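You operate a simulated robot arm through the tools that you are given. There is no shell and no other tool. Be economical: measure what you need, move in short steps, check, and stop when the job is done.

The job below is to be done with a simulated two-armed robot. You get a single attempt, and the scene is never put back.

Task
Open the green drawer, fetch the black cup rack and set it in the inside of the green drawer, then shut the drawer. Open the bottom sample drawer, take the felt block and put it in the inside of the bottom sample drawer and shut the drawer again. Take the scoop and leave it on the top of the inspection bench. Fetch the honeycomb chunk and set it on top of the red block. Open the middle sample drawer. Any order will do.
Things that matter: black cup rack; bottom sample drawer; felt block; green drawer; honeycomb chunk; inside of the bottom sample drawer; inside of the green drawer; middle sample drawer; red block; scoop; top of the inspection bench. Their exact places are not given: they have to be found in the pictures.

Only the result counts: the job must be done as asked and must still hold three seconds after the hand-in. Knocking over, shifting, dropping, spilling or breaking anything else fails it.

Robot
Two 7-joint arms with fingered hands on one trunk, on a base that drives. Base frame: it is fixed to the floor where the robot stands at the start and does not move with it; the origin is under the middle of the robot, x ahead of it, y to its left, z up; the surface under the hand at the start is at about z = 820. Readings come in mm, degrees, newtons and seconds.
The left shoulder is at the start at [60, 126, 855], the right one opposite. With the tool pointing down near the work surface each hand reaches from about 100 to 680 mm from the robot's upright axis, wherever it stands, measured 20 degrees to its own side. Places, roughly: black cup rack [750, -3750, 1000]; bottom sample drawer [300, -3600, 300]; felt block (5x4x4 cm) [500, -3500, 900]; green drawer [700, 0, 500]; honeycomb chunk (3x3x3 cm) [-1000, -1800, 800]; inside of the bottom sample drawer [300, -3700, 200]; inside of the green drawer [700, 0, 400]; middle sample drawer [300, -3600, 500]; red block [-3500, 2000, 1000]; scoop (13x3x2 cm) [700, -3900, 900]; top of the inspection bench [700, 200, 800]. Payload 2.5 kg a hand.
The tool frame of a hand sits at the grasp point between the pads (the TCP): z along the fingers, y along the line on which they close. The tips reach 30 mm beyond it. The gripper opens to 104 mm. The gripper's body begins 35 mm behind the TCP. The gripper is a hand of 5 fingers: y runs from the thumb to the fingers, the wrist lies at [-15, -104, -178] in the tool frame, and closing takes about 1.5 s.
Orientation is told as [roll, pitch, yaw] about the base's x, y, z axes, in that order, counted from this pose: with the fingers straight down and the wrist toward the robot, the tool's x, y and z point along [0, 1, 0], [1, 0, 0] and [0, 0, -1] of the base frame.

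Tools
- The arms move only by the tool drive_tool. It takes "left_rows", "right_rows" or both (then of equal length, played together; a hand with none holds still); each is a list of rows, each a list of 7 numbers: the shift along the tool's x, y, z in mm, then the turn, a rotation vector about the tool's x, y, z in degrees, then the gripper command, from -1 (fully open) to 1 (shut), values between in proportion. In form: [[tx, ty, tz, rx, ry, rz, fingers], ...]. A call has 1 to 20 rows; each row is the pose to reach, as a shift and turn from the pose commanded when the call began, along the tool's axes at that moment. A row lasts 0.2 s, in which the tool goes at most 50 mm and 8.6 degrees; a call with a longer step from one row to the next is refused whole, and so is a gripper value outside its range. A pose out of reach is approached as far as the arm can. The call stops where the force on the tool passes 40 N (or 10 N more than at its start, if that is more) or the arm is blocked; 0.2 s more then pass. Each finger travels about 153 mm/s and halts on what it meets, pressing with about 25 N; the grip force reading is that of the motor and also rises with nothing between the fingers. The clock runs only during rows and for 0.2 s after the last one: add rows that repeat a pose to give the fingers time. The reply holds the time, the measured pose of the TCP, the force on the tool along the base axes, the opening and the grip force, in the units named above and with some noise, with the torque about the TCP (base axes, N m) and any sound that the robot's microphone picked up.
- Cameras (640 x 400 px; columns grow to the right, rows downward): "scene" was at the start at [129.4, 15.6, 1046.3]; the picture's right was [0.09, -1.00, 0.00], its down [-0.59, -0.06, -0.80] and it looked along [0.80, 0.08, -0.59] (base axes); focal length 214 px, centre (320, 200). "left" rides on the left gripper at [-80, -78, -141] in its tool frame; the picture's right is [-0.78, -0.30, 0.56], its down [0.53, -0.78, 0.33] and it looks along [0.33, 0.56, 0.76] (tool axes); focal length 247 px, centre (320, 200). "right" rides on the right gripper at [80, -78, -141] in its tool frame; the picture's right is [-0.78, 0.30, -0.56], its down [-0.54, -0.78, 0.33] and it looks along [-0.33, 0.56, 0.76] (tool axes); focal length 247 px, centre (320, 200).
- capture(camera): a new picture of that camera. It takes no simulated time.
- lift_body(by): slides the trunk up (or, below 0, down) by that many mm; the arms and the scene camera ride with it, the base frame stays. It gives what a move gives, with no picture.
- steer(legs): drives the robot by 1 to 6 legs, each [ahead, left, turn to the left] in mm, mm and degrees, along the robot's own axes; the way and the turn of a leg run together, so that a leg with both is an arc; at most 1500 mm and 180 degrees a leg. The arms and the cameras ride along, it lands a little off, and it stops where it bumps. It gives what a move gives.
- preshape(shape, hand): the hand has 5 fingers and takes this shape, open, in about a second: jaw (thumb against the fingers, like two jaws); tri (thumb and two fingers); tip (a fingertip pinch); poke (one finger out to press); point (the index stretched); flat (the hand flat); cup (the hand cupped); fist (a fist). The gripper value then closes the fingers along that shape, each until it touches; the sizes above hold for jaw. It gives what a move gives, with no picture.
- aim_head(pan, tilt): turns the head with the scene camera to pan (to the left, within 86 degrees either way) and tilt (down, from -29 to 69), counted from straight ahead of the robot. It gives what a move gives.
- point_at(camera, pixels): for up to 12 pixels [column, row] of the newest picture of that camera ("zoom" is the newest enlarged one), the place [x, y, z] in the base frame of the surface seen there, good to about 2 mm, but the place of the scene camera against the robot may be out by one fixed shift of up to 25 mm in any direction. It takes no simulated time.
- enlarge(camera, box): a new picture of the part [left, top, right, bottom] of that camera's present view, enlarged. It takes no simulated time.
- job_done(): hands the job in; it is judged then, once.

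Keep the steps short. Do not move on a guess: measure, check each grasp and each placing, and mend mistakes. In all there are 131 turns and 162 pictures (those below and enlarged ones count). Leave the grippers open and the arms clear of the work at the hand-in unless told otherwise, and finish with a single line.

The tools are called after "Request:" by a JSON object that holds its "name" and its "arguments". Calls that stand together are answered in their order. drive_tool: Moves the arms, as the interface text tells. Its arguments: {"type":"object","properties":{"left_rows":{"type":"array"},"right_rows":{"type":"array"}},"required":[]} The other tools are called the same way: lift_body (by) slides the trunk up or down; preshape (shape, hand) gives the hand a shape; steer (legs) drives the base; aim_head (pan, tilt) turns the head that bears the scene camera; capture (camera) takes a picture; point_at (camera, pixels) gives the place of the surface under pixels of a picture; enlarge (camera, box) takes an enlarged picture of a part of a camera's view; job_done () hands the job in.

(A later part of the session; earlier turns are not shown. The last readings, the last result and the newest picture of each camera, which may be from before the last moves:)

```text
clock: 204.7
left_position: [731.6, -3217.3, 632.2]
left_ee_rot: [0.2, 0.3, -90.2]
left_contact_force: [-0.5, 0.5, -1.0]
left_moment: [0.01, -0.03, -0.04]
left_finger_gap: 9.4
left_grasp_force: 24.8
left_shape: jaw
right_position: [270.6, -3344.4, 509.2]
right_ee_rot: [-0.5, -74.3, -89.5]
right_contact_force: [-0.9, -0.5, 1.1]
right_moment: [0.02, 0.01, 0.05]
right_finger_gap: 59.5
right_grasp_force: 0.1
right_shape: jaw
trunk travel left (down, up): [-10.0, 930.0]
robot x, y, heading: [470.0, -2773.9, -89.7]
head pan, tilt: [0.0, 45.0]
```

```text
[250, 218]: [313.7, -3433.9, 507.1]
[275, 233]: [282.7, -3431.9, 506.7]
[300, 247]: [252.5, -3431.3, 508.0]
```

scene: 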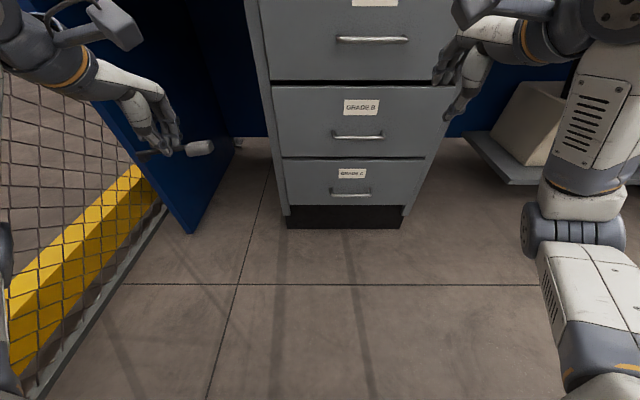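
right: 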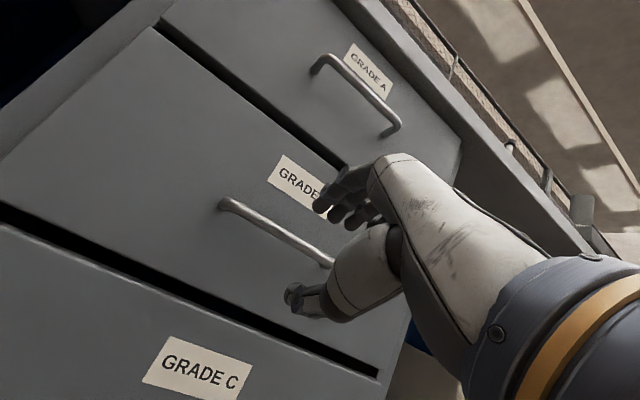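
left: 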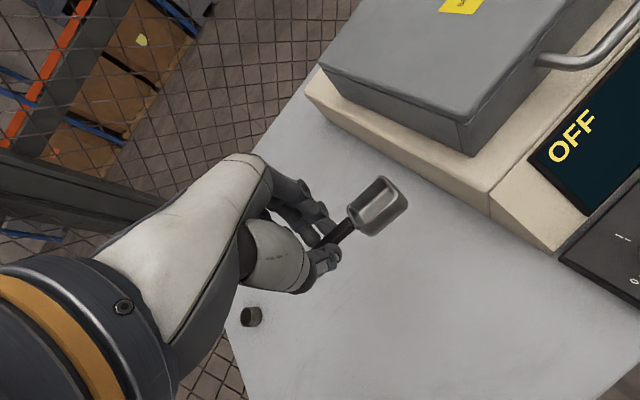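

Request:
{"name": "drive_tool", "arguments": {"right_rows": [[0, 11, 40, 0, 0, 0, -0.15], [0, 22, 80, 0, 0, 0, -0.15], [0, 22, 80, 0, 0, 0, 0.4], [0, 22, 80, 0, 0, 0, 1], [0, 22, 80, 0, 0, 0, 1], [0, 22, 80, 0, 0, 0, 1]]}}

Request:
{"name": "drive_tool", "arguments": {"right_rows": [[0, -5, -19, 0, 0, 0, 1], [0, -14, -53, 0, 0, 0, 1], [0, -24, -88, 0, 0, 0, 1], [0, -33, -122, 0, 0, 0, 1], [0, -42, -157, 0, 0, 0, 1], [0, -55, -197, 0, 0, 0, 1]]}}

Request:
{"name": "capture", "arguments": {"camera": "scene"}}

```text
clock: 206.1
left_position: [731.9, -3215.2, 631.6]
left_ee_rot: [0.3, 0.4, -90.3]
left_contact_force: [-0.8, 0.9, -0.2]
left_moment: [-0.02, 0.01, 0.02]
left_finger_gap: 9.3
left_grasp_force: 25.3
left_shape: jaw
right_position: [270.9, -3427.6, 507.6]
right_ee_rot: [-0.5, -74.3, -89.7]
right_contact_force: [-0.2, -1.7, 0.3]
right_moment: [-0.03, 0.12, -0.05]
right_finger_gap: 0.0
right_grasp_force: 24.9
right_shape: jaw
trunk travel left (down, up): [-10.0, 930.0]
robot x, y, heading: [473.7, -2774.5, -90.0]
head pan, tilt: [0.0, 45.0]
```

```text
clock: 207.5
left_position: [731.5, -3215.5, 633.5]
left_ee_rot: [0.2, 0.3, -90.2]
left_contact_force: [0.7, -0.6, 0.2]
left_moment: [-0.03, 0.0, -0.01]
left_finger_gap: 9.1
left_grasp_force: 25.4
left_shape: jaw
right_position: [268.7, -3223.6, 508.3]
right_ee_rot: [-0.2, -74.0, -89.8]
right_contact_force: [2.8, 0.6, -7.7]
right_moment: [0.08, 0.1, 0.08]
right_finger_gap: 0.3
right_grasp_force: 25.0
right_shape: jaw
trunk travel left (down, up): [-10.0, 930.0]
robot x, y, heading: [467.6, -2774.7, -89.9]
head pan, tilt: [0.0, 45.0]
```

```text
89 pictures are left
```

scene: 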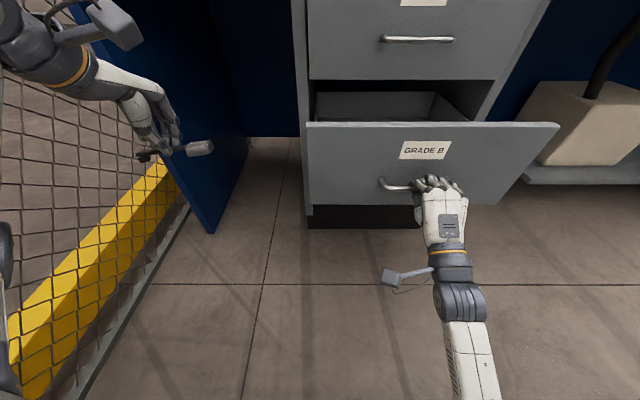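

The middle drawer is open 204 mm. I pull it another 100 mm with the base, then release and withdraw.

Request:
{"name": "steer", "arguments": {"legs": [[-100, 0, 0]]}}

Request:
{"name": "drive_tool", "arguments": {"right_rows": [[0, 0, 0, 0, 0, 0, 0.4], [0, 0, 0, 0, 0, 0, -0.15], [0, 0, 0, 0, 0, 0, -0.3], [0, 0, 0, 0, 0, 0, -0.3]]}}

Request:
{"name": "steer", "arguments": {"legs": [[-150, 0, 0]]}}

Request:
{"name": "capture", "arguments": {"camera": "scene"}}

```text
clock: 208.6
left_position: [729.5, -3115.3, 630.9]
left_ee_rot: [0.2, 0.3, -90.2]
left_contact_force: [0.5, -0.6, -0.1]
left_moment: [0.03, 0.02, 0.01]
left_finger_gap: 9.4
left_grasp_force: 24.9
left_shape: jaw
right_position: [268.8, -3123.0, 508.6]
right_ee_rot: [-0.2, -74.1, -89.8]
right_contact_force: [3.0, 0.7, -11.6]
right_moment: [0.1, 0.09, 0.05]
right_finger_gap: 0.0
right_grasp_force: 25.0
right_shape: jaw
trunk travel left (down, up): [-10.0, 930.0]
robot x, y, heading: [471.1, -2671.5, -90.0]
head pan, tilt: [0.0, 45.0]
```

```text
clock: 209.6
left_position: [730.3, -3116.4, 631.6]
left_ee_rot: [0.2, 0.3, -90.2]
left_contact_force: [0.0, -0.6, 0.0]
left_moment: [-0.01, 0.01, -0.02]
left_finger_gap: 9.3
left_grasp_force: 25.4
left_shape: jaw
right_position: [268.8, -3123.5, 508.9]
right_ee_rot: [-0.3, -74.1, -89.8]
right_contact_force: [-0.9, -0.1, -0.3]
right_moment: [-0.01, -0.02, -0.01]
right_finger_gap: 67.1
right_grasp_force: 0.1
right_shape: jaw
trunk travel left (down, up): [-10.0, 930.0]
robot x, y, heading: [468.0, -2675.6, -90.1]
head pan, tilt: [0.0, 45.0]
```

```text
clock: 210.8
left_position: [719.6, -3055.8, 629.6]
left_ee_rot: [0.3, 0.8, -91.2]
left_contact_force: [-1.3, 1.0, -0.7]
left_moment: [-0.02, -0.03, 0.02]
left_finger_gap: 9.6
left_grasp_force: 25.4
left_shape: jaw
right_position: [258.3, -3055.2, 506.0]
right_ee_rot: [-0.2, -73.7, -91.0]
right_contact_force: [0.1, 0.1, 0.2]
right_moment: [0.02, 0.02, -0.01]
right_finger_gap: 67.4
right_grasp_force: 0.0
right_shape: jaw
trunk travel left (down, up): [-10.0, 930.0]
robot x, y, heading: [468.4, -2607.3, -90.6]
head pan, tilt: [0.0, 45.0]
stopped in leg 1: the robot was blocked; the commanded pose is now the measured one
```

```text
88 pictures are left
```

scene: 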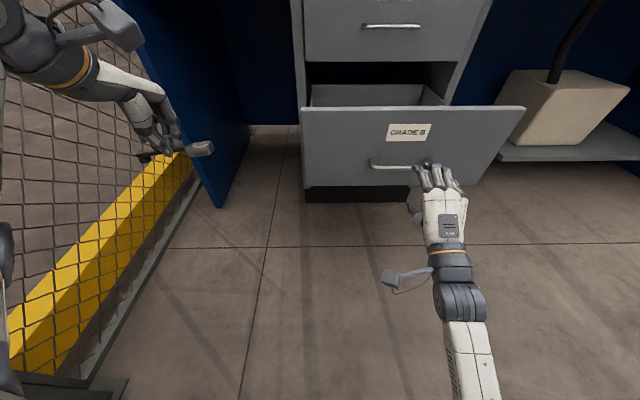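

Clear of the handle; the rear met the counter end. I raise the trunk 265, slide right, back up, turn round and drive up the corridor.

Request:
{"name": "lift_body", "arguments": {"by": 265}}

Request:
{"name": "steer", "arguments": {"legs": [[12, 0, 0.6], [0, -580, 0], [-250, 0, 0], [0, 0, 180], [1100, 0, 0]]}}

Request:
{"name": "aim_head", "arguments": {"pan": 0, "tilt": 30}}

Request:
{"name": "capture", "arguments": {"camera": "scene"}}

```text
clock: 213.5
left_position: [722.1, -3052.5, 896.6]
left_ee_rot: [0.2, 0.5, -91.0]
left_contact_force: [0.3, -1.0, -1.0]
left_moment: [-0.01, -0.01, -0.01]
left_finger_gap: 9.5
left_grasp_force: 25.0
left_shape: jaw
right_position: [260.3, -3053.7, 773.2]
right_ee_rot: [-0.2, -74.0, -90.5]
right_contact_force: [-0.2, -0.1, 0.9]
right_moment: [0.0, -0.02, -0.04]
right_finger_gap: 67.2
right_grasp_force: 0.1
right_shape: jaw
trunk travel left (down, up): [-275.0, 665.0]
robot x, y, heading: [466.7, -2610.8, -90.5]
head pan, tilt: [0.0, 45.0]
```

```text
clock: 231.3
left_position: [-447.5, -838.5, 896.7]
left_ee_rot: [0.2, 0.5, 92.1]
left_contact_force: [0.0, -0.2, -1.1]
left_moment: [-0.01, -0.02, -0.01]
left_finger_gap: 9.1
left_grasp_force: 25.2
left_shape: jaw
right_position: [13.9, -811.9, 774.9]
right_ee_rot: [-0.2, -74.0, 92.4]
right_contact_force: [1.0, -1.5, 0.1]
right_moment: [0.02, -0.02, 0.03]
right_finger_gap: 67.6
right_grasp_force: 0.0
right_shape: jaw
trunk travel left (down, up): [-275.0, 665.0]
robot x, y, heading: [-170.1, -1272.0, 92.6]
head pan, tilt: [0.0, 45.0]
```

```text
clock: 232.1
left_position: [-446.1, -838.8, 896.6]
left_ee_rot: [0.2, 0.5, 92.1]
left_contact_force: [-0.1, -0.7, -0.5]
left_moment: [-0.01, -0.02, 0.02]
left_finger_gap: 9.3
left_grasp_force: 24.6
left_shape: jaw
right_position: [14.2, -811.4, 773.4]
right_ee_rot: [-0.1, -73.9, 92.5]
right_contact_force: [0.5, -1.2, 0.8]
right_moment: [-0.05, -0.01, -0.01]
right_finger_gap: 67.5
right_grasp_force: 0.1
right_shape: jaw
trunk travel left (down, up): [-275.0, 665.0]
robot x, y, heading: [-169.1, -1271.1, 92.8]
head pan, tilt: [0.0, 30.0]
```

```text
87 pictures are left
```

scene: 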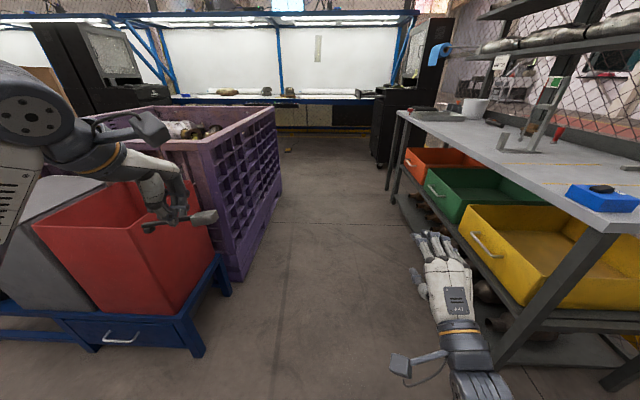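

Corridor clear. I turn right to face the bench, strafe left to y≈−40, and come ahead to x≈−60.

Request:
{"name": "steer", "arguments": {"legs": [[0, 0, -92.7], [0, 1230, 0], [105, 0, 0]]}}

Request:
{"name": "aim_head", "arguments": {"pan": 10, "tilt": 40}}

Request:
{"name": "capture", "arguments": {"camera": "scene"}}

```text
clock: 242.9
left_position: [374.9, 217.1, 896.5]
left_ee_rot: [0.2, 0.3, -0.2]
left_contact_force: [-0.7, 0.3, 0.2]
left_moment: [-0.03, -0.02, 0.0]
left_finger_gap: 9.5
left_grasp_force: 25.3
left_shape: jaw
right_position: [382.5, -244.5, 773.1]
right_ee_rot: [-0.2, -74.1, 0.2]
right_contact_force: [-0.6, 1.3, 0.3]
right_moment: [0.0, 0.02, 0.03]
right_finger_gap: 67.6
right_grasp_force: 0.1
right_shape: jaw
trunk travel left (down, up): [-275.0, 665.0]
robot x, y, heading: [-68.0, -46.1, 0.1]
head pan, tilt: [0.0, 30.0]
```

```text
clock: 243.7
left_position: [373.5, 216.6, 896.2]
left_ee_rot: [0.2, 0.5, -0.2]
left_contact_force: [-0.3, 0.8, -0.3]
left_moment: [-0.01, 0.02, 0.04]
left_finger_gap: 9.1
left_grasp_force: 25.0
left_shape: jaw
right_position: [381.2, -244.6, 772.8]
right_ee_rot: [-0.2, -74.0, 0.1]
right_contact_force: [0.7, 0.2, 0.3]
right_moment: [-0.01, -0.02, -0.01]
right_finger_gap: 67.2
right_grasp_force: 0.1
right_shape: jaw
trunk travel left (down, up): [-275.0, 665.0]
robot x, y, heading: [-67.5, -44.2, 0.5]
head pan, tilt: [10.0, 40.0]
```

```text
86 pictures are left
```

scene: 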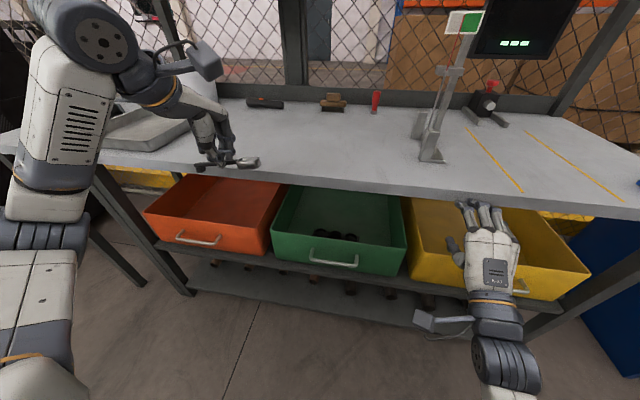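

I extend the left hand over the clear area of the bench at [545,150], slightly higher, and look.

Request:
{"name": "drive_tool", "arguments": {"left_rows": [[-13, 20, -15, 0, 0, 0, 1], [-26, 60, -20, 0, 0, 0, 1], [-40, 100, -20, 0, 0, 0, 1], [-53, 140, -20, 0, 0, 0, 1], [-66, 172, -20, 0, 0, 0, 1]]}}

Request:
{"name": "capture", "arguments": {"camera": "left"}}

```text
clock: 244.9
left_position: [546.1, 149.9, 915.6]
left_ee_rot: [0.5, 0.4, -0.3]
left_contact_force: [-0.1, 0.4, -0.8]
left_moment: [-0.02, 0.01, -0.01]
left_finger_gap: 9.3
left_grasp_force: 24.8
left_shape: jaw
right_position: [383.2, -245.0, 773.8]
right_ee_rot: [-0.3, -74.0, 0.2]
right_contact_force: [0.4, 0.4, 0.4]
right_moment: [0.0, 0.0, 0.02]
right_finger_gap: 67.4
right_grasp_force: 0.0
right_shape: jaw
trunk travel left (down, up): [-275.0, 665.0]
robot x, y, heading: [-66.2, -40.6, 0.3]
head pan, tilt: [10.0, 40.0]
```

```text
85 pictures are left
```

left: 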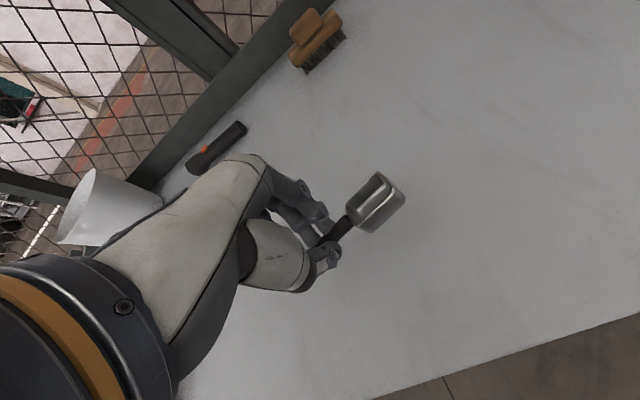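

Request:
{"name": "point_at", "arguments": {"camera": "left", "pixels": [[400, 300], [450, 200], [300, 340], [370, 205], [380, 230], [335, 230], [340, 150]]}}

```text
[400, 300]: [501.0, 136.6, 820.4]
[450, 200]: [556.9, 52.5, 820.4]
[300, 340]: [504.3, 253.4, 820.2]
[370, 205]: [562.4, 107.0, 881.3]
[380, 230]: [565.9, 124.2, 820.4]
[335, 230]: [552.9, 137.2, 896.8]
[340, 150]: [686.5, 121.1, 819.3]
```

Bench at z 820. I restore the grasp tilt (−15°), lower to TCP 859, then check.

Request:
{"name": "drive_tool", "arguments": {"left_rows": [[0, 0, 15, -8, 0, 0, 1], [0, 0, 30, -15, 0, 0, 1], [0, 0, 45, -15, 0, 0, 1], [0, 0, 53, -15, 0, 0, 1], [0, 0, 57, -15, 0, 0, 1]]}}

Request:
{"name": "capture", "arguments": {"camera": "left"}}

```text
clock: 246.1
left_position: [545.5, 149.6, 858.8]
left_ee_rot: [0.2, -14.7, -0.4]
left_contact_force: [-0.1, -1.9, 4.4]
left_moment: [0.23, -0.03, -0.07]
left_finger_gap: 9.3
left_grasp_force: 25.3
left_shape: jaw
right_position: [381.1, -244.2, 774.7]
right_ee_rot: [-0.2, -73.9, 0.1]
right_contact_force: [0.1, -0.4, 0.7]
right_moment: [0.02, -0.02, 0.0]
right_finger_gap: 67.7
right_grasp_force: 0.0
right_shape: jaw
trunk travel left (down, up): [-275.0, 665.0]
robot x, y, heading: [-68.4, -43.0, 0.4]
head pan, tilt: [10.0, 40.0]
```

```text
84 pictures are left
```

left: 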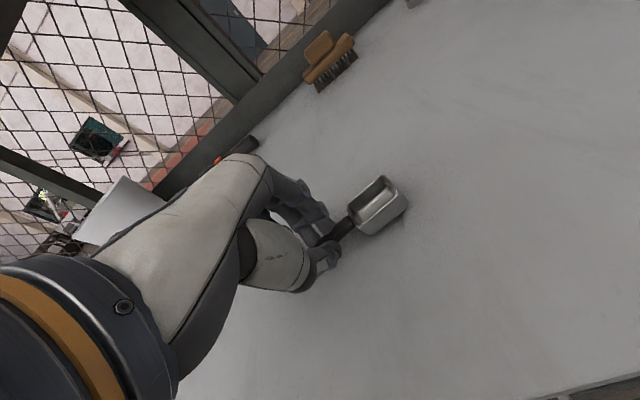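

In contact. Open and lift off.

Request:
{"name": "drive_tool", "arguments": {"left_rows": [[0, 0, 0, 0, 0, 0, 0.7], [0, 0, 0, 0, 0, 0, 0.4], [0, 1, -3, 0, 0, 0, 0.2], [0, 2, -6, 0, 0, 0, 0.1], [0, 8, -30, 0, 0, 0, 0.1], [0, 18, -65, 0, 0, 0, 0], [0, 5, -100, 3, 0, 0, -0.4], [0, -40, -110, 9, 0, 0, -0.8], [0, -85, -110, 15, 0, 0, -1]]}}

Request:
{"name": "capture", "arguments": {"camera": "left"}}

```text
clock: 248.1
left_position: [434.8, 150.3, 941.4]
left_ee_rot: [0.3, 0.6, -0.1]
left_contact_force: [-0.4, 0.3, -0.2]
left_moment: [0.02, 0.06, 0.01]
left_finger_gap: 103.7
left_grasp_force: 0.1
left_shape: jaw
right_position: [381.7, -245.1, 773.9]
right_ee_rot: [-0.1, -74.1, 0.1]
right_contact_force: [-0.3, -0.4, 0.2]
right_moment: [0.0, 0.0, 0.0]
right_finger_gap: 67.4
right_grasp_force: 0.0
right_shape: jaw
trunk travel left (down, up): [-275.0, 665.0]
robot x, y, heading: [-68.5, -42.6, 0.3]
head pan, tilt: [10.0, 40.0]
```

```text
83 pictures are left
```

left: 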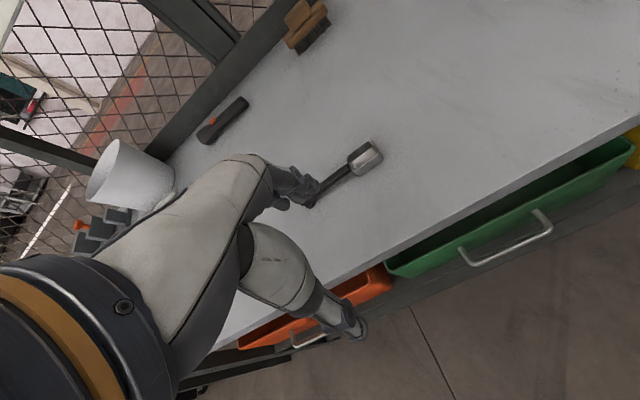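

Scoop lies on the bench. Next the honeycomb: I back off, strafe right, turn to heading 180 and approach the table from its east end.

Request:
{"name": "steer", "arguments": {"legs": [[-130, 0, 0], [0, -1230, 0], [0, 0, 179.7], [0, 330, 0], [180, 0, 0]]}}

Request:
{"name": "aim_head", "arguments": {"pan": 10, "tilt": 35}}

Request:
{"name": "capture", "arguments": {"camera": "scene"}}

Request:
{"name": "capture", "arguments": {"camera": "left"}}

```text
clock: 265.4
left_position: [-864.7, -1800.2, 957.8]
left_ee_rot: [0.2, -1.6, 180.0]
left_contact_force: [0.2, -0.8, 0.1]
left_moment: [-0.01, 0.01, 0.0]
left_finger_gap: 103.9
left_grasp_force: 0.1
left_shape: jaw
right_position: [-807.7, -1398.3, 774.1]
right_ee_rot: [0.3, -74.2, 178.8]
right_contact_force: [-0.2, 0.6, 0.1]
right_moment: [0.0, -0.01, 0.0]
right_finger_gap: 67.4
right_grasp_force: 0.0
right_shape: jaw
trunk travel left (down, up): [-275.0, 665.0]
robot x, y, heading: [-365.9, -1606.1, 179.4]
head pan, tilt: [10.0, 40.0]
stopped in leg 5: the robot was blocked; the commanded pose is now the measured one
```

```text
clock: 266.0
left_position: [-865.2, -1800.4, 957.2]
left_ee_rot: [0.2, -1.3, 179.9]
left_contact_force: [-0.7, -0.3, 0.5]
left_moment: [0.01, 0.01, 0.03]
left_finger_gap: 103.9
left_grasp_force: 0.0
left_shape: jaw
right_position: [-808.2, -1398.8, 774.5]
right_ee_rot: [0.1, -74.2, 179.1]
right_contact_force: [0.3, 0.0, -0.7]
right_moment: [0.01, -0.01, 0.01]
right_finger_gap: 67.5
right_grasp_force: 0.0
right_shape: jaw
trunk travel left (down, up): [-275.0, 665.0]
robot x, y, heading: [-363.3, -1604.7, 179.5]
head pan, tilt: [10.0, 35.0]
```

```text
82 pictures are left
```

scene: 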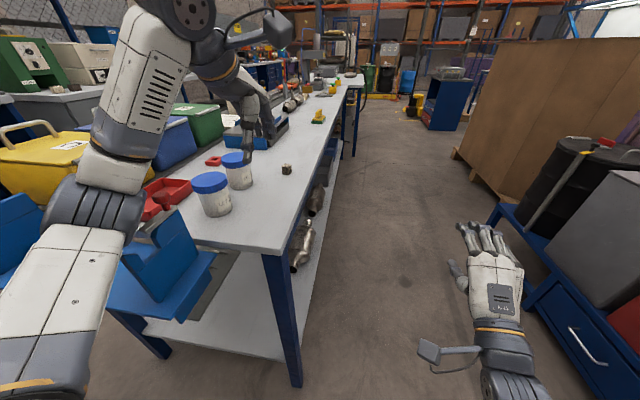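

```text
81 pictures are left
```

left: 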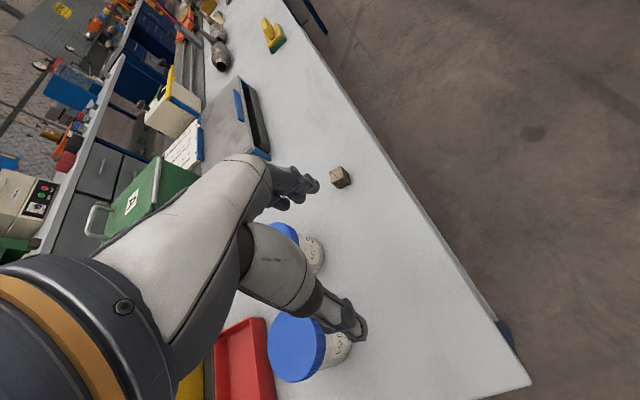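

Base touched the bracket at the table end; I ease back 25 mm. Then measure the honeycomb and the LOT cups.

Request:
{"name": "steer", "arguments": {"legs": [[-25, -5, 0]]}}

Request:
{"name": "capture", "arguments": {"camera": "left"}}

Request:
{"name": "enlarge", "arguments": {"camera": "left", "box": [240, 130, 400, 380]}}

```text
clock: 266.9
left_position: [-851.8, -1792.0, 960.3]
left_ee_rot: [0.1, -2.1, 178.9]
left_contact_force: [-1.2, 0.5, -0.2]
left_moment: [-0.02, -0.01, 0.0]
left_finger_gap: 103.9
left_grasp_force: 0.0
left_shape: jaw
right_position: [-793.7, -1394.7, 772.6]
right_ee_rot: [-0.2, -73.9, 179.0]
right_contact_force: [0.6, 0.6, -0.5]
right_moment: [0.02, 0.0, -0.03]
right_finger_gap: 67.2
right_grasp_force: 0.1
right_shape: jaw
trunk travel left (down, up): [-275.0, 665.0]
robot x, y, heading: [-347.6, -1602.9, 178.9]
head pan, tilt: [10.0, 35.0]
stopped in leg 1: the robot was blocked; the commanded pose is now the measured one
```

```text
80 pictures are left
```

left: 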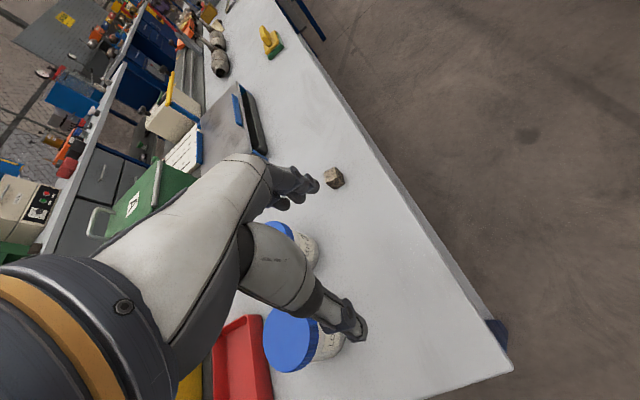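

```text
1.60 times, centred on (320, 255) of left
```

zoom: 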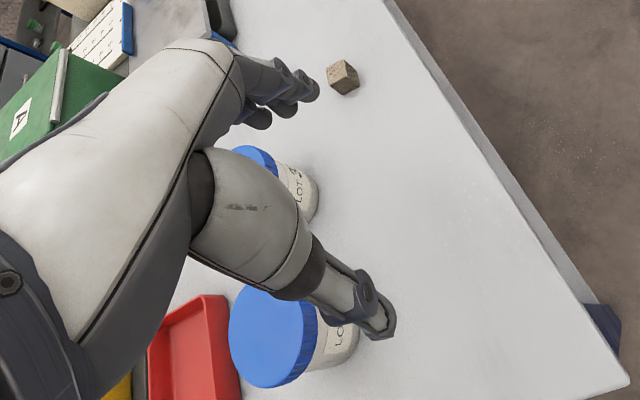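

Still tilted; keep backing.

Request:
{"name": "steer", "arguments": {"legs": [[-40, 0, 0]]}}

Request:
{"name": "aim_head", "arguments": {"pan": 30, "tilt": 66}}

Request:
{"name": "capture", "arguments": {"camera": "scene"}}

```text
clock: 267.6
left_position: [-849.2, -1789.0, 965.3]
left_ee_rot: [0.1, -2.6, 178.7]
left_contact_force: [-0.9, -0.7, 0.7]
left_moment: [-0.02, 0.03, 0.02]
left_finger_gap: 103.7
left_grasp_force: 0.0
left_shape: jaw
right_position: [-790.4, -1394.9, 772.6]
right_ee_rot: [0.0, -74.0, 178.7]
right_contact_force: [0.2, 0.6, -0.2]
right_moment: [0.01, 0.0, 0.0]
right_finger_gap: 67.4
right_grasp_force: 0.1
right_shape: jaw
trunk travel left (down, up): [-275.0, 665.0]
robot x, y, heading: [-346.8, -1607.0, 178.6]
head pan, tilt: [10.0, 35.0]
stopped in leg 1: the robot was blocked; the commanded pose is now the measured one
```

```text
clock: 268.6
left_position: [-848.6, -1789.7, 963.3]
left_ee_rot: [0.2, -2.5, 178.8]
left_contact_force: [0.4, 0.5, -0.3]
left_moment: [0.01, 0.01, 0.01]
left_finger_gap: 103.9
left_grasp_force: 0.0
left_shape: jaw
right_position: [-789.7, -1393.9, 772.6]
right_ee_rot: [0.0, -73.9, 178.8]
right_contact_force: [0.4, 0.1, -0.4]
right_moment: [-0.03, 0.01, -0.01]
right_finger_gap: 67.4
right_grasp_force: 0.0
right_shape: jaw
trunk travel left (down, up): [-275.0, 665.0]
robot x, y, heading: [-344.2, -1604.7, 178.9]
head pan, tilt: [30.0, 66.0]
```

```text
78 pictures are left
```

scene: 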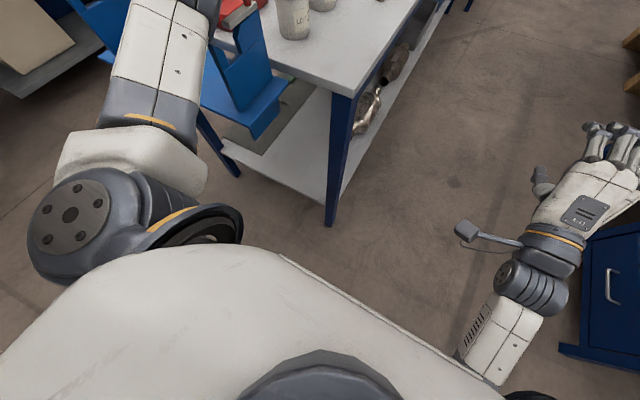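

Only the left arm seems to be caught. I measure arm and bracket positions.

Request:
{"name": "point_at", "arguments": {"camera": "scene", "pixels": [[150, 80], [135, 130], [205, 100], [250, 30], [225, 55], [240, 110], [260, 135], [210, 20], [130, 180], [200, 180], [240, 160], [290, 20]]}}

Request:
{"name": "aim_head", "arguments": {"pan": 60, "tilt": 50}}

Request:
{"name": "capture", "arguments": {"camera": "scene"}}

```text
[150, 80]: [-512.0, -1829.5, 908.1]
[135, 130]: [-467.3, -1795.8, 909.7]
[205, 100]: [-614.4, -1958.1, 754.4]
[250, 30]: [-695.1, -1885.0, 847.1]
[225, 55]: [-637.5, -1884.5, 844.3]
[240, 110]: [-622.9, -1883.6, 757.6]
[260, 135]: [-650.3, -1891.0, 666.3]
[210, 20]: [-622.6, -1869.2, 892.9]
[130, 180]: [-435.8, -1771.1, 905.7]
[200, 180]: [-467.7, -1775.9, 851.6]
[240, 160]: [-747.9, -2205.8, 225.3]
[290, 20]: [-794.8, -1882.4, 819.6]
```

```text
clock: 269.5
left_position: [-849.4, -1789.4, 963.7]
left_ee_rot: [0.1, -2.4, 178.8]
left_contact_force: [0.6, 0.1, -0.3]
left_moment: [0.04, 0.03, 0.0]
left_finger_gap: 104.2
left_grasp_force: 0.1
left_shape: jaw
right_position: [-791.4, -1394.0, 772.1]
right_ee_rot: [0.0, -73.9, 178.7]
right_contact_force: [-0.1, 0.1, -0.6]
right_moment: [-0.01, 0.02, -0.02]
right_finger_gap: 67.2
right_grasp_force: 0.1
right_shape: jaw
trunk travel left (down, up): [-275.0, 665.0]
robot x, y, heading: [-348.4, -1601.7, 179.1]
head pan, tilt: [60.0, 50.0]
```

```text
77 pictures are left
```

scene: 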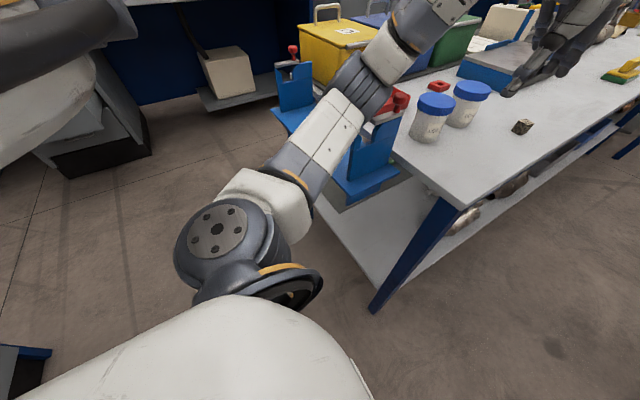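

The left elbow is hung up on the blue clamp bracket's knob. I raise the trunk 130 mm to free it.

Request:
{"name": "lift_body", "arguments": {"by": 130}}

Request:
{"name": "capture", "arguments": {"camera": "scene"}}

```text
clock: 271.1
left_position: [-847.6, -1790.0, 1095.3]
left_ee_rot: [0.1, -2.6, 178.7]
left_contact_force: [-0.8, 0.9, -0.3]
left_moment: [-0.01, 0.0, -0.01]
left_finger_gap: 104.3
left_grasp_force: 0.0
left_shape: jaw
right_position: [-789.5, -1394.7, 903.7]
right_ee_rot: [0.0, -73.9, 178.9]
right_contact_force: [0.2, -0.3, 0.4]
right_moment: [-0.02, -0.01, 0.0]
right_finger_gap: 67.3
right_grasp_force: 0.1
right_shape: jaw
trunk travel left (down, up): [-405.0, 535.0]
robot x, y, heading: [-346.0, -1609.6, 179.1]
head pan, tilt: [60.0, 50.0]
```

```text
76 pictures are left
```

scene: 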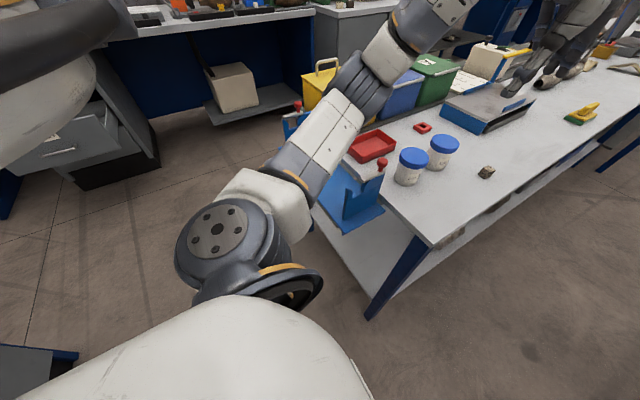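

Freed; the bracket looks intact. It is safer to approach the honeycomb from the north side: I strafe right, go ahead to x≈−1180, and turn left to face the table.

Request:
{"name": "steer", "arguments": {"legs": [[0, 330, 1]]}}

```text
clock: 273.2
left_position: [-847.2, -2125.0, 1094.3]
left_ee_rot: [0.1, -2.7, 179.8]
left_contact_force: [-0.3, 0.0, -0.2]
left_moment: [0.03, -0.01, 0.0]
left_finger_gap: 103.9
left_grasp_force: 0.1
left_shape: jaw
right_position: [-795.7, -1728.9, 905.3]
right_ee_rot: [0.0, -74.0, 179.8]
right_contact_force: [-0.7, -0.1, 0.7]
right_moment: [-0.02, 0.02, -0.01]
right_finger_gap: 67.5
right_grasp_force: 0.0
right_shape: jaw
trunk travel left (down, up): [-405.0, 535.0]
robot x, y, heading: [-346.4, -1929.0, -179.9]
head pan, tilt: [60.0, 50.0]
```

I sent the wrong sign (left is −y here); no contact was reported. Going right 660 now, then on.

Request:
{"name": "steer", "arguments": {"legs": [[0, -660, 0], [830, 0, 0], [0, 0, 90]]}}

Request:
{"name": "aim_head", "arguments": {"pan": 10, "tilt": 45}}

Request:
{"name": "capture", "arguments": {"camera": "scene"}}

Request:
{"name": "capture", "arguments": {"camera": "left"}}

```text
clock: 284.7
left_position: [-984.5, -1781.1, 1095.1]
left_ee_rot: [0.1, -2.6, -89.4]
left_contact_force: [-0.6, -0.3, 0.2]
left_moment: [-0.02, 0.01, -0.01]
left_finger_gap: 103.9
left_grasp_force: 0.0
left_shape: jaw
right_position: [-1381.9, -1734.4, 903.1]
right_ee_rot: [0.0, -74.0, -89.6]
right_contact_force: [-0.2, -0.3, 0.3]
right_moment: [-0.04, -0.03, -0.03]
right_finger_gap: 67.6
right_grasp_force: 0.0
right_shape: jaw
trunk travel left (down, up): [-405.0, 535.0]
robot x, y, heading: [-1186.0, -1285.0, -89.2]
head pan, tilt: [60.0, 50.0]
```

```text
clock: 285.9
left_position: [-984.8, -1780.5, 1094.5]
left_ee_rot: [0.1, -2.6, -89.6]
left_contact_force: [0.0, -0.5, 0.7]
left_moment: [0.02, 0.0, -0.02]
left_finger_gap: 104.1
left_grasp_force: 0.1
left_shape: jaw
right_position: [-1382.3, -1732.6, 903.2]
right_ee_rot: [0.0, -74.0, -89.6]
right_contact_force: [-0.4, -1.2, 0.3]
right_moment: [-0.04, 0.01, 0.02]
right_finger_gap: 67.4
right_grasp_force: 0.0
right_shape: jaw
trunk travel left (down, up): [-405.0, 535.0]
robot x, y, heading: [-1185.3, -1286.8, -89.4]
head pan, tilt: [10.0, 45.0]
```

```text
75 pictures are left
```

scene: 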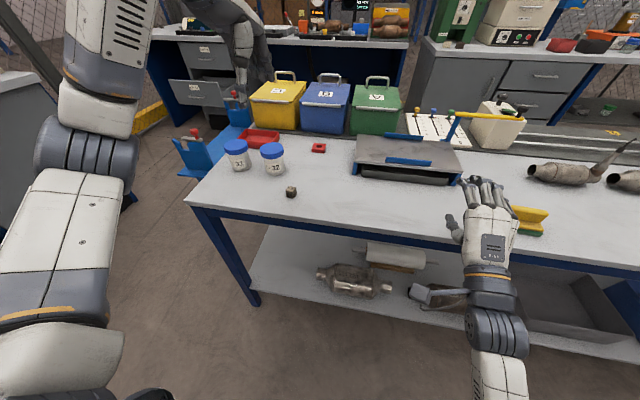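

```text
74 pictures are left
```

left: 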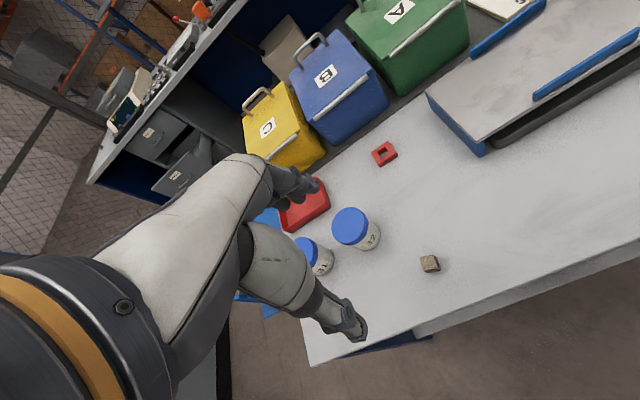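

Honeycomb at (430,263) in the left camera. Measure.

Request:
{"name": "enlarge", "arguments": {"camera": "left", "box": [390, 230, 470, 290]}}

Request:
{"name": "point_at", "arguments": {"camera": "left", "pixels": [[428, 260], [420, 262], [436, 260], [427, 255], [430, 270], [440, 267], [450, 280], [372, 245], [358, 222], [430, 265]]}}

```text
6.67 times, centred on (430, 260) of left
```

zoom: 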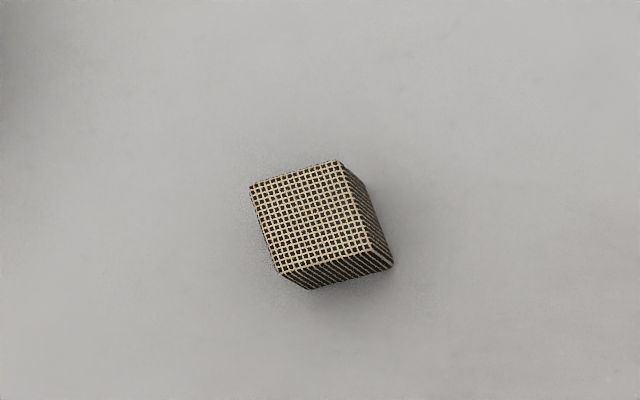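

```text
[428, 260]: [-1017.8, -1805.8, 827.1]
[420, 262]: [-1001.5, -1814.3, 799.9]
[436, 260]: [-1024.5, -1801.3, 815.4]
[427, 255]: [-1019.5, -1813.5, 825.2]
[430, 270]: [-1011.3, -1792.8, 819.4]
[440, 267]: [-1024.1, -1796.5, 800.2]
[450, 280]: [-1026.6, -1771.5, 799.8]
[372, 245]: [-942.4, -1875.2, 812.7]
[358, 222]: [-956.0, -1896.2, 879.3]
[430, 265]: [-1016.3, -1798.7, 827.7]
```

Chunk centre ≈[−1015,−1804], top 828, table 800. I descend with a 60 mm gap to z≈850 and check.

Request:
{"name": "drive_tool", "arguments": {"left_rows": [[-10, 5, 40, 0, 0, 0, -0.5], [-20, 10, 80, 1, 0, 0, -0.15], [-30, 12, 125, 2, 0, 0, -0.15], [-30, 12, 170, 2.6, 0, 0, -0.15], [-30, 12, 210, 2.6, 0, 0, -0.15], [-30, 12, 246, 2.6, 0, 0, -0.15]]}}

Request:
{"name": "capture", "arguments": {"camera": "left"}}

```text
clock: 287.3
left_position: [-1015.3, -1804.7, 848.1]
left_ee_rot: [0.1, 0.0, -89.6]
left_contact_force: [0.4, -0.4, 0.4]
left_moment: [0.02, -0.01, -0.02]
left_finger_gap: 60.4
left_grasp_force: 0.0
left_shape: jaw
right_position: [-1382.3, -1734.5, 904.4]
right_ee_rot: [0.0, -74.0, -89.7]
right_contact_force: [-0.3, -0.3, -0.6]
right_moment: [0.01, 0.02, -0.01]
right_finger_gap: 67.4
right_grasp_force: 0.1
right_shape: jaw
trunk travel left (down, up): [-405.0, 535.0]
robot x, y, heading: [-1187.4, -1283.6, -89.3]
head pan, tilt: [10.0, 45.0]
```

```text
72 pictures are left
```

left: 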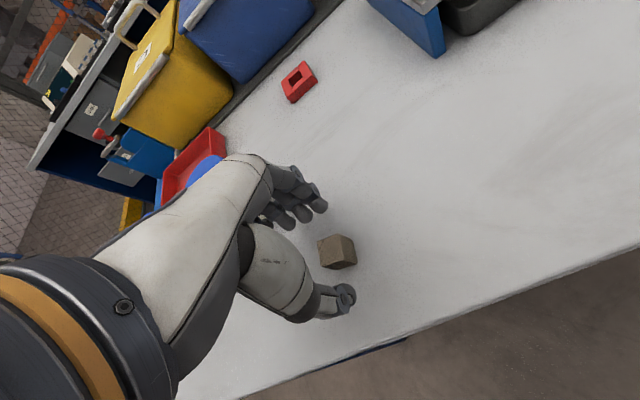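

Centred between thumb and fingers. Check its position once, then lower 15 mm and close.

Request:
{"name": "point_at", "arguments": {"camera": "left", "pixels": [[333, 245], [320, 240], [345, 236], [352, 255], [330, 262], [350, 262]]}}

Request:
{"name": "drive_tool", "arguments": {"left_rows": [[0, 0, 14, 0, 0, 0, -0.15], [0, 0, 14, 0, 0, 0, 0.2], [0, 0, 14, 0, 0, 0, 0.7], [0, 0, 14, 0, 0, 0, 0.7], [0, 0, 14, 0, 0, 0, 0.7], [0, 0, 14, 0, 0, 0, 0.7]]}}

Request:
{"name": "capture", "arguments": {"camera": "left"}}

```text
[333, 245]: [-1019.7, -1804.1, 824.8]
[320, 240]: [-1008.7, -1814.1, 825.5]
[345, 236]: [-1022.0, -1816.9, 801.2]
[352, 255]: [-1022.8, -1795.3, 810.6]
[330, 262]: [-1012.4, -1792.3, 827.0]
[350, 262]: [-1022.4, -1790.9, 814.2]
```

```text
clock: 288.7
left_position: [-1013.0, -1804.6, 834.6]
left_ee_rot: [0.1, 0.1, -89.4]
left_contact_force: [-0.4, 0.8, -0.2]
left_moment: [0.02, 0.01, 0.0]
left_finger_gap: 16.3
left_grasp_force: 0.1
left_shape: jaw
right_position: [-1382.6, -1734.0, 903.7]
right_ee_rot: [0.0, -74.0, -89.6]
right_contact_force: [0.2, 0.2, -0.1]
right_moment: [0.01, 0.01, 0.04]
right_finger_gap: 67.3
right_grasp_force: 0.2
right_shape: jaw
trunk travel left (down, up): [-405.0, 535.0]
robot x, y, heading: [-1182.5, -1284.3, -89.5]
head pan, tilt: [10.0, 45.0]
```

```text
71 pictures are left
```

left: 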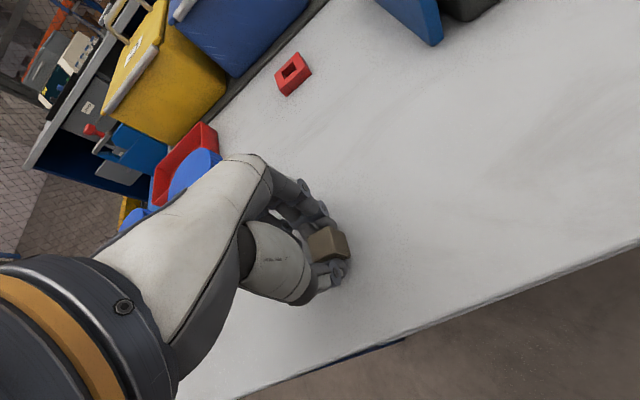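

The fingers just reach the commanded gap without squeezing; I close further.

Request:
{"name": "drive_tool", "arguments": {"left_rows": [[0, 0, 14, 0, 0, 0, 0.85], [0, 0, 14, 0, 0, 0, 1], [0, 0, 14, 0, 0, 0, 1], [0, 0, 14, 0, 0, 0, 1]]}}

Request:
{"name": "enlarge", "arguments": {"camera": "left", "box": [260, 180, 400, 310]}}

```text
clock: 289.4
left_position: [-1014.9, -1806.8, 831.2]
left_ee_rot: [-0.3, -1.5, -89.5]
left_contact_force: [-0.6, 2.8, 12.9]
left_moment: [0.03, 0.04, -0.02]
left_finger_gap: 25.3
left_grasp_force: 25.6
left_shape: jaw
right_position: [-1381.7, -1733.7, 904.4]
right_ee_rot: [0.1, -74.1, -89.7]
right_contact_force: [0.2, -0.4, -0.5]
right_moment: [-0.03, -0.02, -0.01]
right_finger_gap: 67.3
right_grasp_force: 0.1
right_shape: jaw
trunk travel left (down, up): [-405.0, 535.0]
robot x, y, heading: [-1184.6, -1282.9, -89.3]
head pan, tilt: [10.0, 45.0]
stopped in row 3 (left hand): the force on the tool passed its limit at 41 N (the readings are from after the stop); the commanded pose is now the measured one
```

```text
3.08 times, centred on (330, 245) of left
```

zoom: 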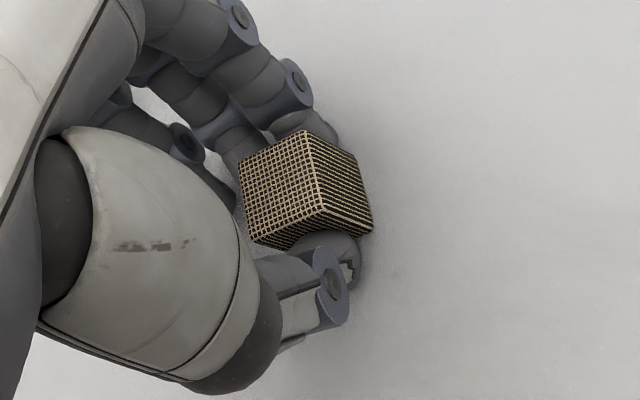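

I accidentally pressed 14 mm downward too (stopped by force), but the chunk is now gripped: gap 25.3. Lift and check.

Request:
{"name": "drive_tool", "arguments": {"left_rows": [[0, 0, -20, 0, 0, 0, 1], [0, 0, -60, 0, 0, 0, 1], [0, 0, -105, 0, 0, 0, 1], [0, 0, -150, 0, 0, 0, 1], [0, -40, -170, 1.5, 0, 0, 1], [0, -80, -170, 1.5, 0, 0, 1]]}}

Request:
{"name": "enlarge", "arguments": {"camera": "left", "box": [260, 180, 400, 310]}}

Request:
{"name": "aim_head", "arguments": {"pan": -80, "tilt": 20}}

Request:
{"name": "capture", "arguments": {"camera": "scene"}}

```text
clock: 290.8
left_position: [-1014.8, -1721.4, 996.4]
left_ee_rot: [-0.1, 0.7, -89.4]
left_contact_force: [0.5, -0.4, 0.6]
left_moment: [-0.03, 0.03, 0.0]
left_finger_gap: 24.3
left_grasp_force: 25.0
left_shape: jaw
right_position: [-1381.2, -1734.5, 904.2]
right_ee_rot: [0.0, -74.0, -89.6]
right_contact_force: [-0.5, 0.3, 0.5]
right_moment: [0.01, 0.01, 0.03]
right_finger_gap: 67.2
right_grasp_force: 0.0
right_shape: jaw
trunk travel left (down, up): [-405.0, 535.0]
robot x, y, heading: [-1182.7, -1283.1, -89.5]
head pan, tilt: [10.0, 45.0]
```

```text
3.08 times, centred on (330, 245) of left
```

zoom: 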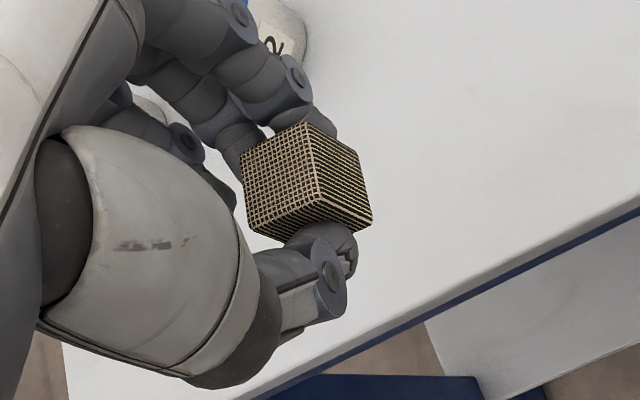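

```text
clock: 292.4
left_position: [-1015.7, -1723.7, 996.5]
left_ee_rot: [-0.2, 0.5, -89.5]
left_contact_force: [0.0, 0.5, 0.1]
left_moment: [-0.01, 0.0, 0.02]
left_finger_gap: 24.3
left_grasp_force: 25.2
left_shape: jaw
right_position: [-1382.3, -1732.9, 903.9]
right_ee_rot: [0.0, -74.0, -89.6]
right_contact_force: [-0.5, 0.1, -0.2]
right_moment: [-0.02, -0.02, 0.02]
right_finger_gap: 67.6
right_grasp_force: 0.0
right_shape: jaw
trunk travel left (down, up): [-405.0, 535.0]
robot x, y, heading: [-1186.8, -1285.3, -89.4]
head pan, tilt: [-80.0, 20.0]
```

```text
68 pictures are left
```

scene: 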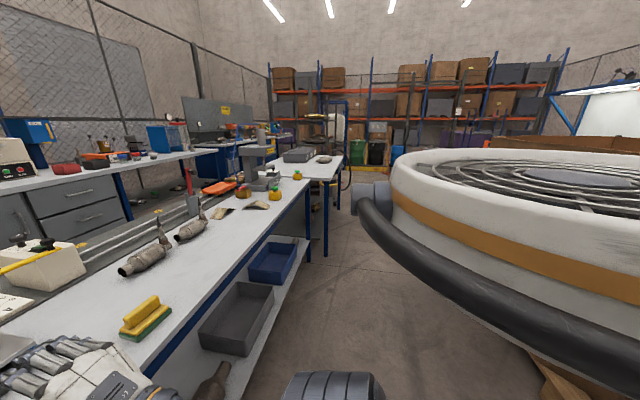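

Chunk is held. I turn right to face west and look for the way to the red block.

Request:
{"name": "steer", "arguments": {"legs": [[0, 0, -90]]}}

Request:
{"name": "aim_head", "arguments": {"pan": -40, "tilt": 10}}

Request:
{"name": "capture", "arguments": {"camera": "scene"}}

Request:
{"name": "point_at", "arguments": {"camera": "scene", "pixels": [[100, 230], [100, 160], [200, 250], [300, 250], [250, 200], [400, 180], [450, 160], [350, 170], [550, 180], [520, 230], [150, 200], [60, 200]]}}

```text
clock: 296.7
left_position: [-1623.7, -1452.9, 996.4]
left_ee_rot: [-0.2, 0.6, -179.6]
left_contact_force: [-0.7, -0.3, -0.6]
left_moment: [0.03, 0.01, -0.04]
left_finger_gap: 24.2
left_grasp_force: 25.1
left_shape: jaw
right_position: [-1633.1, -1084.9, 903.5]
right_ee_rot: [0.1, -74.0, -179.5]
right_contact_force: [0.0, -0.8, 0.7]
right_moment: [-0.02, 0.01, -0.01]
right_finger_gap: 67.3
right_grasp_force: 0.0
right_shape: jaw
trunk travel left (down, up): [-405.0, 535.0]
robot x, y, heading: [-1187.5, -1281.8, -179.3]
head pan, tilt: [-80.0, 20.0]
```

```text
clock: 297.7
left_position: [-1625.2, -1452.1, 995.7]
left_ee_rot: [-0.2, 0.6, -179.6]
left_contact_force: [1.0, 0.9, -0.6]
left_moment: [-0.03, 0.0, 0.0]
left_finger_gap: 24.2
left_grasp_force: 25.1
left_shape: jaw
right_position: [-1633.1, -1086.1, 903.3]
right_ee_rot: [0.0, -74.0, -179.7]
right_contact_force: [0.2, 0.0, -0.1]
right_moment: [0.01, 0.01, -0.04]
right_finger_gap: 67.5
right_grasp_force: 0.0
right_shape: jaw
trunk travel left (down, up): [-405.0, 535.0]
robot x, y, heading: [-1183.4, -1284.3, -179.4]
head pan, tilt: [-40.0, 10.0]
```

```text
67 pictures are left
```

scene: 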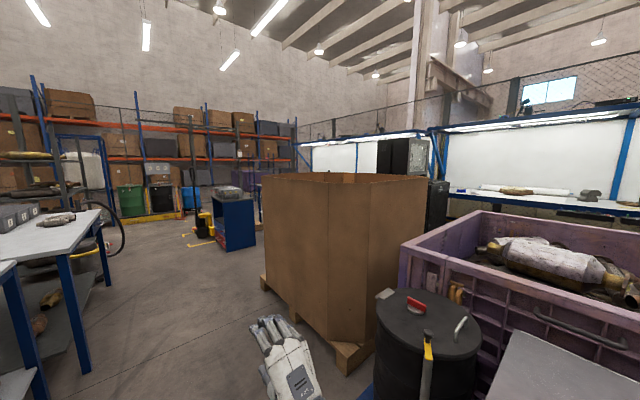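

```text
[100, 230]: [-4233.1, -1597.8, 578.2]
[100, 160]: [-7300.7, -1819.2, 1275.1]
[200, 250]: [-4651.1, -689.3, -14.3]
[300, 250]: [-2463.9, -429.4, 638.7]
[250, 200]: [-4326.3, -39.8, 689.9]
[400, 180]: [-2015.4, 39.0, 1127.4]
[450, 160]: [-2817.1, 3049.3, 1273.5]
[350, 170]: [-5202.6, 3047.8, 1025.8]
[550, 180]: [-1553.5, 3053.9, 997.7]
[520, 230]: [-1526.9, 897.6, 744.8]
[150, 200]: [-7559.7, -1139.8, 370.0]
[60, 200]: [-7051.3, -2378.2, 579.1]
```

The way west is open: past the brown box (x −2000…−2500), then north. I drive 2100 mm west and turn right to face north.

Request:
{"name": "steer", "arguments": {"legs": [[1050, 0, -0.5], [1050, 0, 0], [0, 0, -90]]}}

Request:
{"name": "aim_head", "arguments": {"pan": 0, "tilt": 15}}

Request:
{"name": "capture", "arguments": {"camera": "scene"}}

```text
clock: 311.9
left_position: [-3426.3, -839.9, 996.3]
left_ee_rot: [-0.2, 0.6, 90.1]
left_contact_force: [0.3, 0.4, 0.2]
left_moment: [-0.01, 0.01, -0.02]
left_finger_gap: 24.4
left_grasp_force: 25.0
left_shape: jaw
right_position: [-3059.7, -832.8, 903.0]
right_ee_rot: [0.0, -74.0, 90.0]
right_contact_force: [0.1, 0.5, 0.0]
right_moment: [-0.03, 0.01, -0.03]
right_finger_gap: 67.5
right_grasp_force: 0.0
right_shape: jaw
trunk travel left (down, up): [-405.0, 535.0]
robot x, y, heading: [-3261.4, -1282.0, 90.3]
head pan, tilt: [-40.0, 10.0]
```

```text
clock: 312.9
left_position: [-3426.1, -839.7, 995.6]
left_ee_rot: [-0.2, 0.6, 90.2]
left_contact_force: [-0.5, 0.1, 0.3]
left_moment: [-0.03, 0.0, 0.02]
left_finger_gap: 24.2
left_grasp_force: 24.8
left_shape: jaw
right_position: [-3059.7, -833.4, 903.6]
right_ee_rot: [0.0, -74.0, 90.0]
right_contact_force: [0.6, 0.8, 0.2]
right_moment: [-0.02, -0.02, 0.0]
right_finger_gap: 67.3
right_grasp_force: 0.1
right_shape: jaw
trunk travel left (down, up): [-405.0, 535.0]
robot x, y, heading: [-3259.0, -1282.7, 90.2]
head pan, tilt: [0.0, 15.0]
```

```text
66 pictures are left
```

scene: 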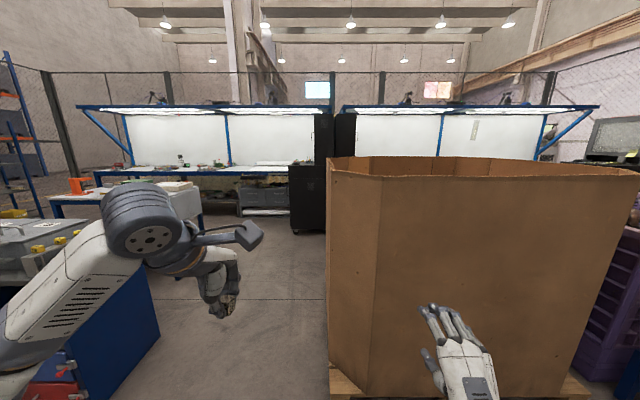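

Request:
{"name": "point_at", "arguments": {"camera": "scene", "pixels": [[332, 300], [340, 385], [380, 250], [130, 330], [55, 380], [200, 168], [180, 160], [150, 195], [270, 195], [180, 190], [230, 280], [75, 185]]}}

Request:
{"name": "enlarge", "arguments": {"camera": "scene", "box": [60, 130, 340, 250]}}

```text
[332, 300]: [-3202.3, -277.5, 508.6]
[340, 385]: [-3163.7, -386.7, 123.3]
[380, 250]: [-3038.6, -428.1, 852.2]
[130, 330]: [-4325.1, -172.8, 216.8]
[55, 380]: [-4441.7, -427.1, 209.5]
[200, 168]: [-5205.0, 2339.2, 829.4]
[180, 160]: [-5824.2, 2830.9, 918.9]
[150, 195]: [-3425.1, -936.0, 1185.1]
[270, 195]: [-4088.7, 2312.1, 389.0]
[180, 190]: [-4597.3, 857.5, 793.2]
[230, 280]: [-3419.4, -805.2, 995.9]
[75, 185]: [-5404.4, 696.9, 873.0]
```

```text
2.29 times, centred on (200, 190) of scene
```

zoom: 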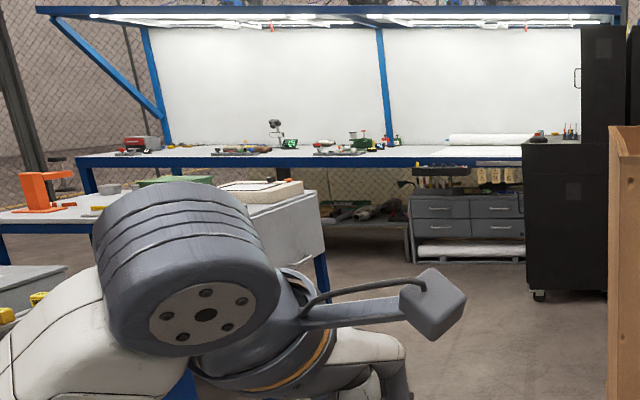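

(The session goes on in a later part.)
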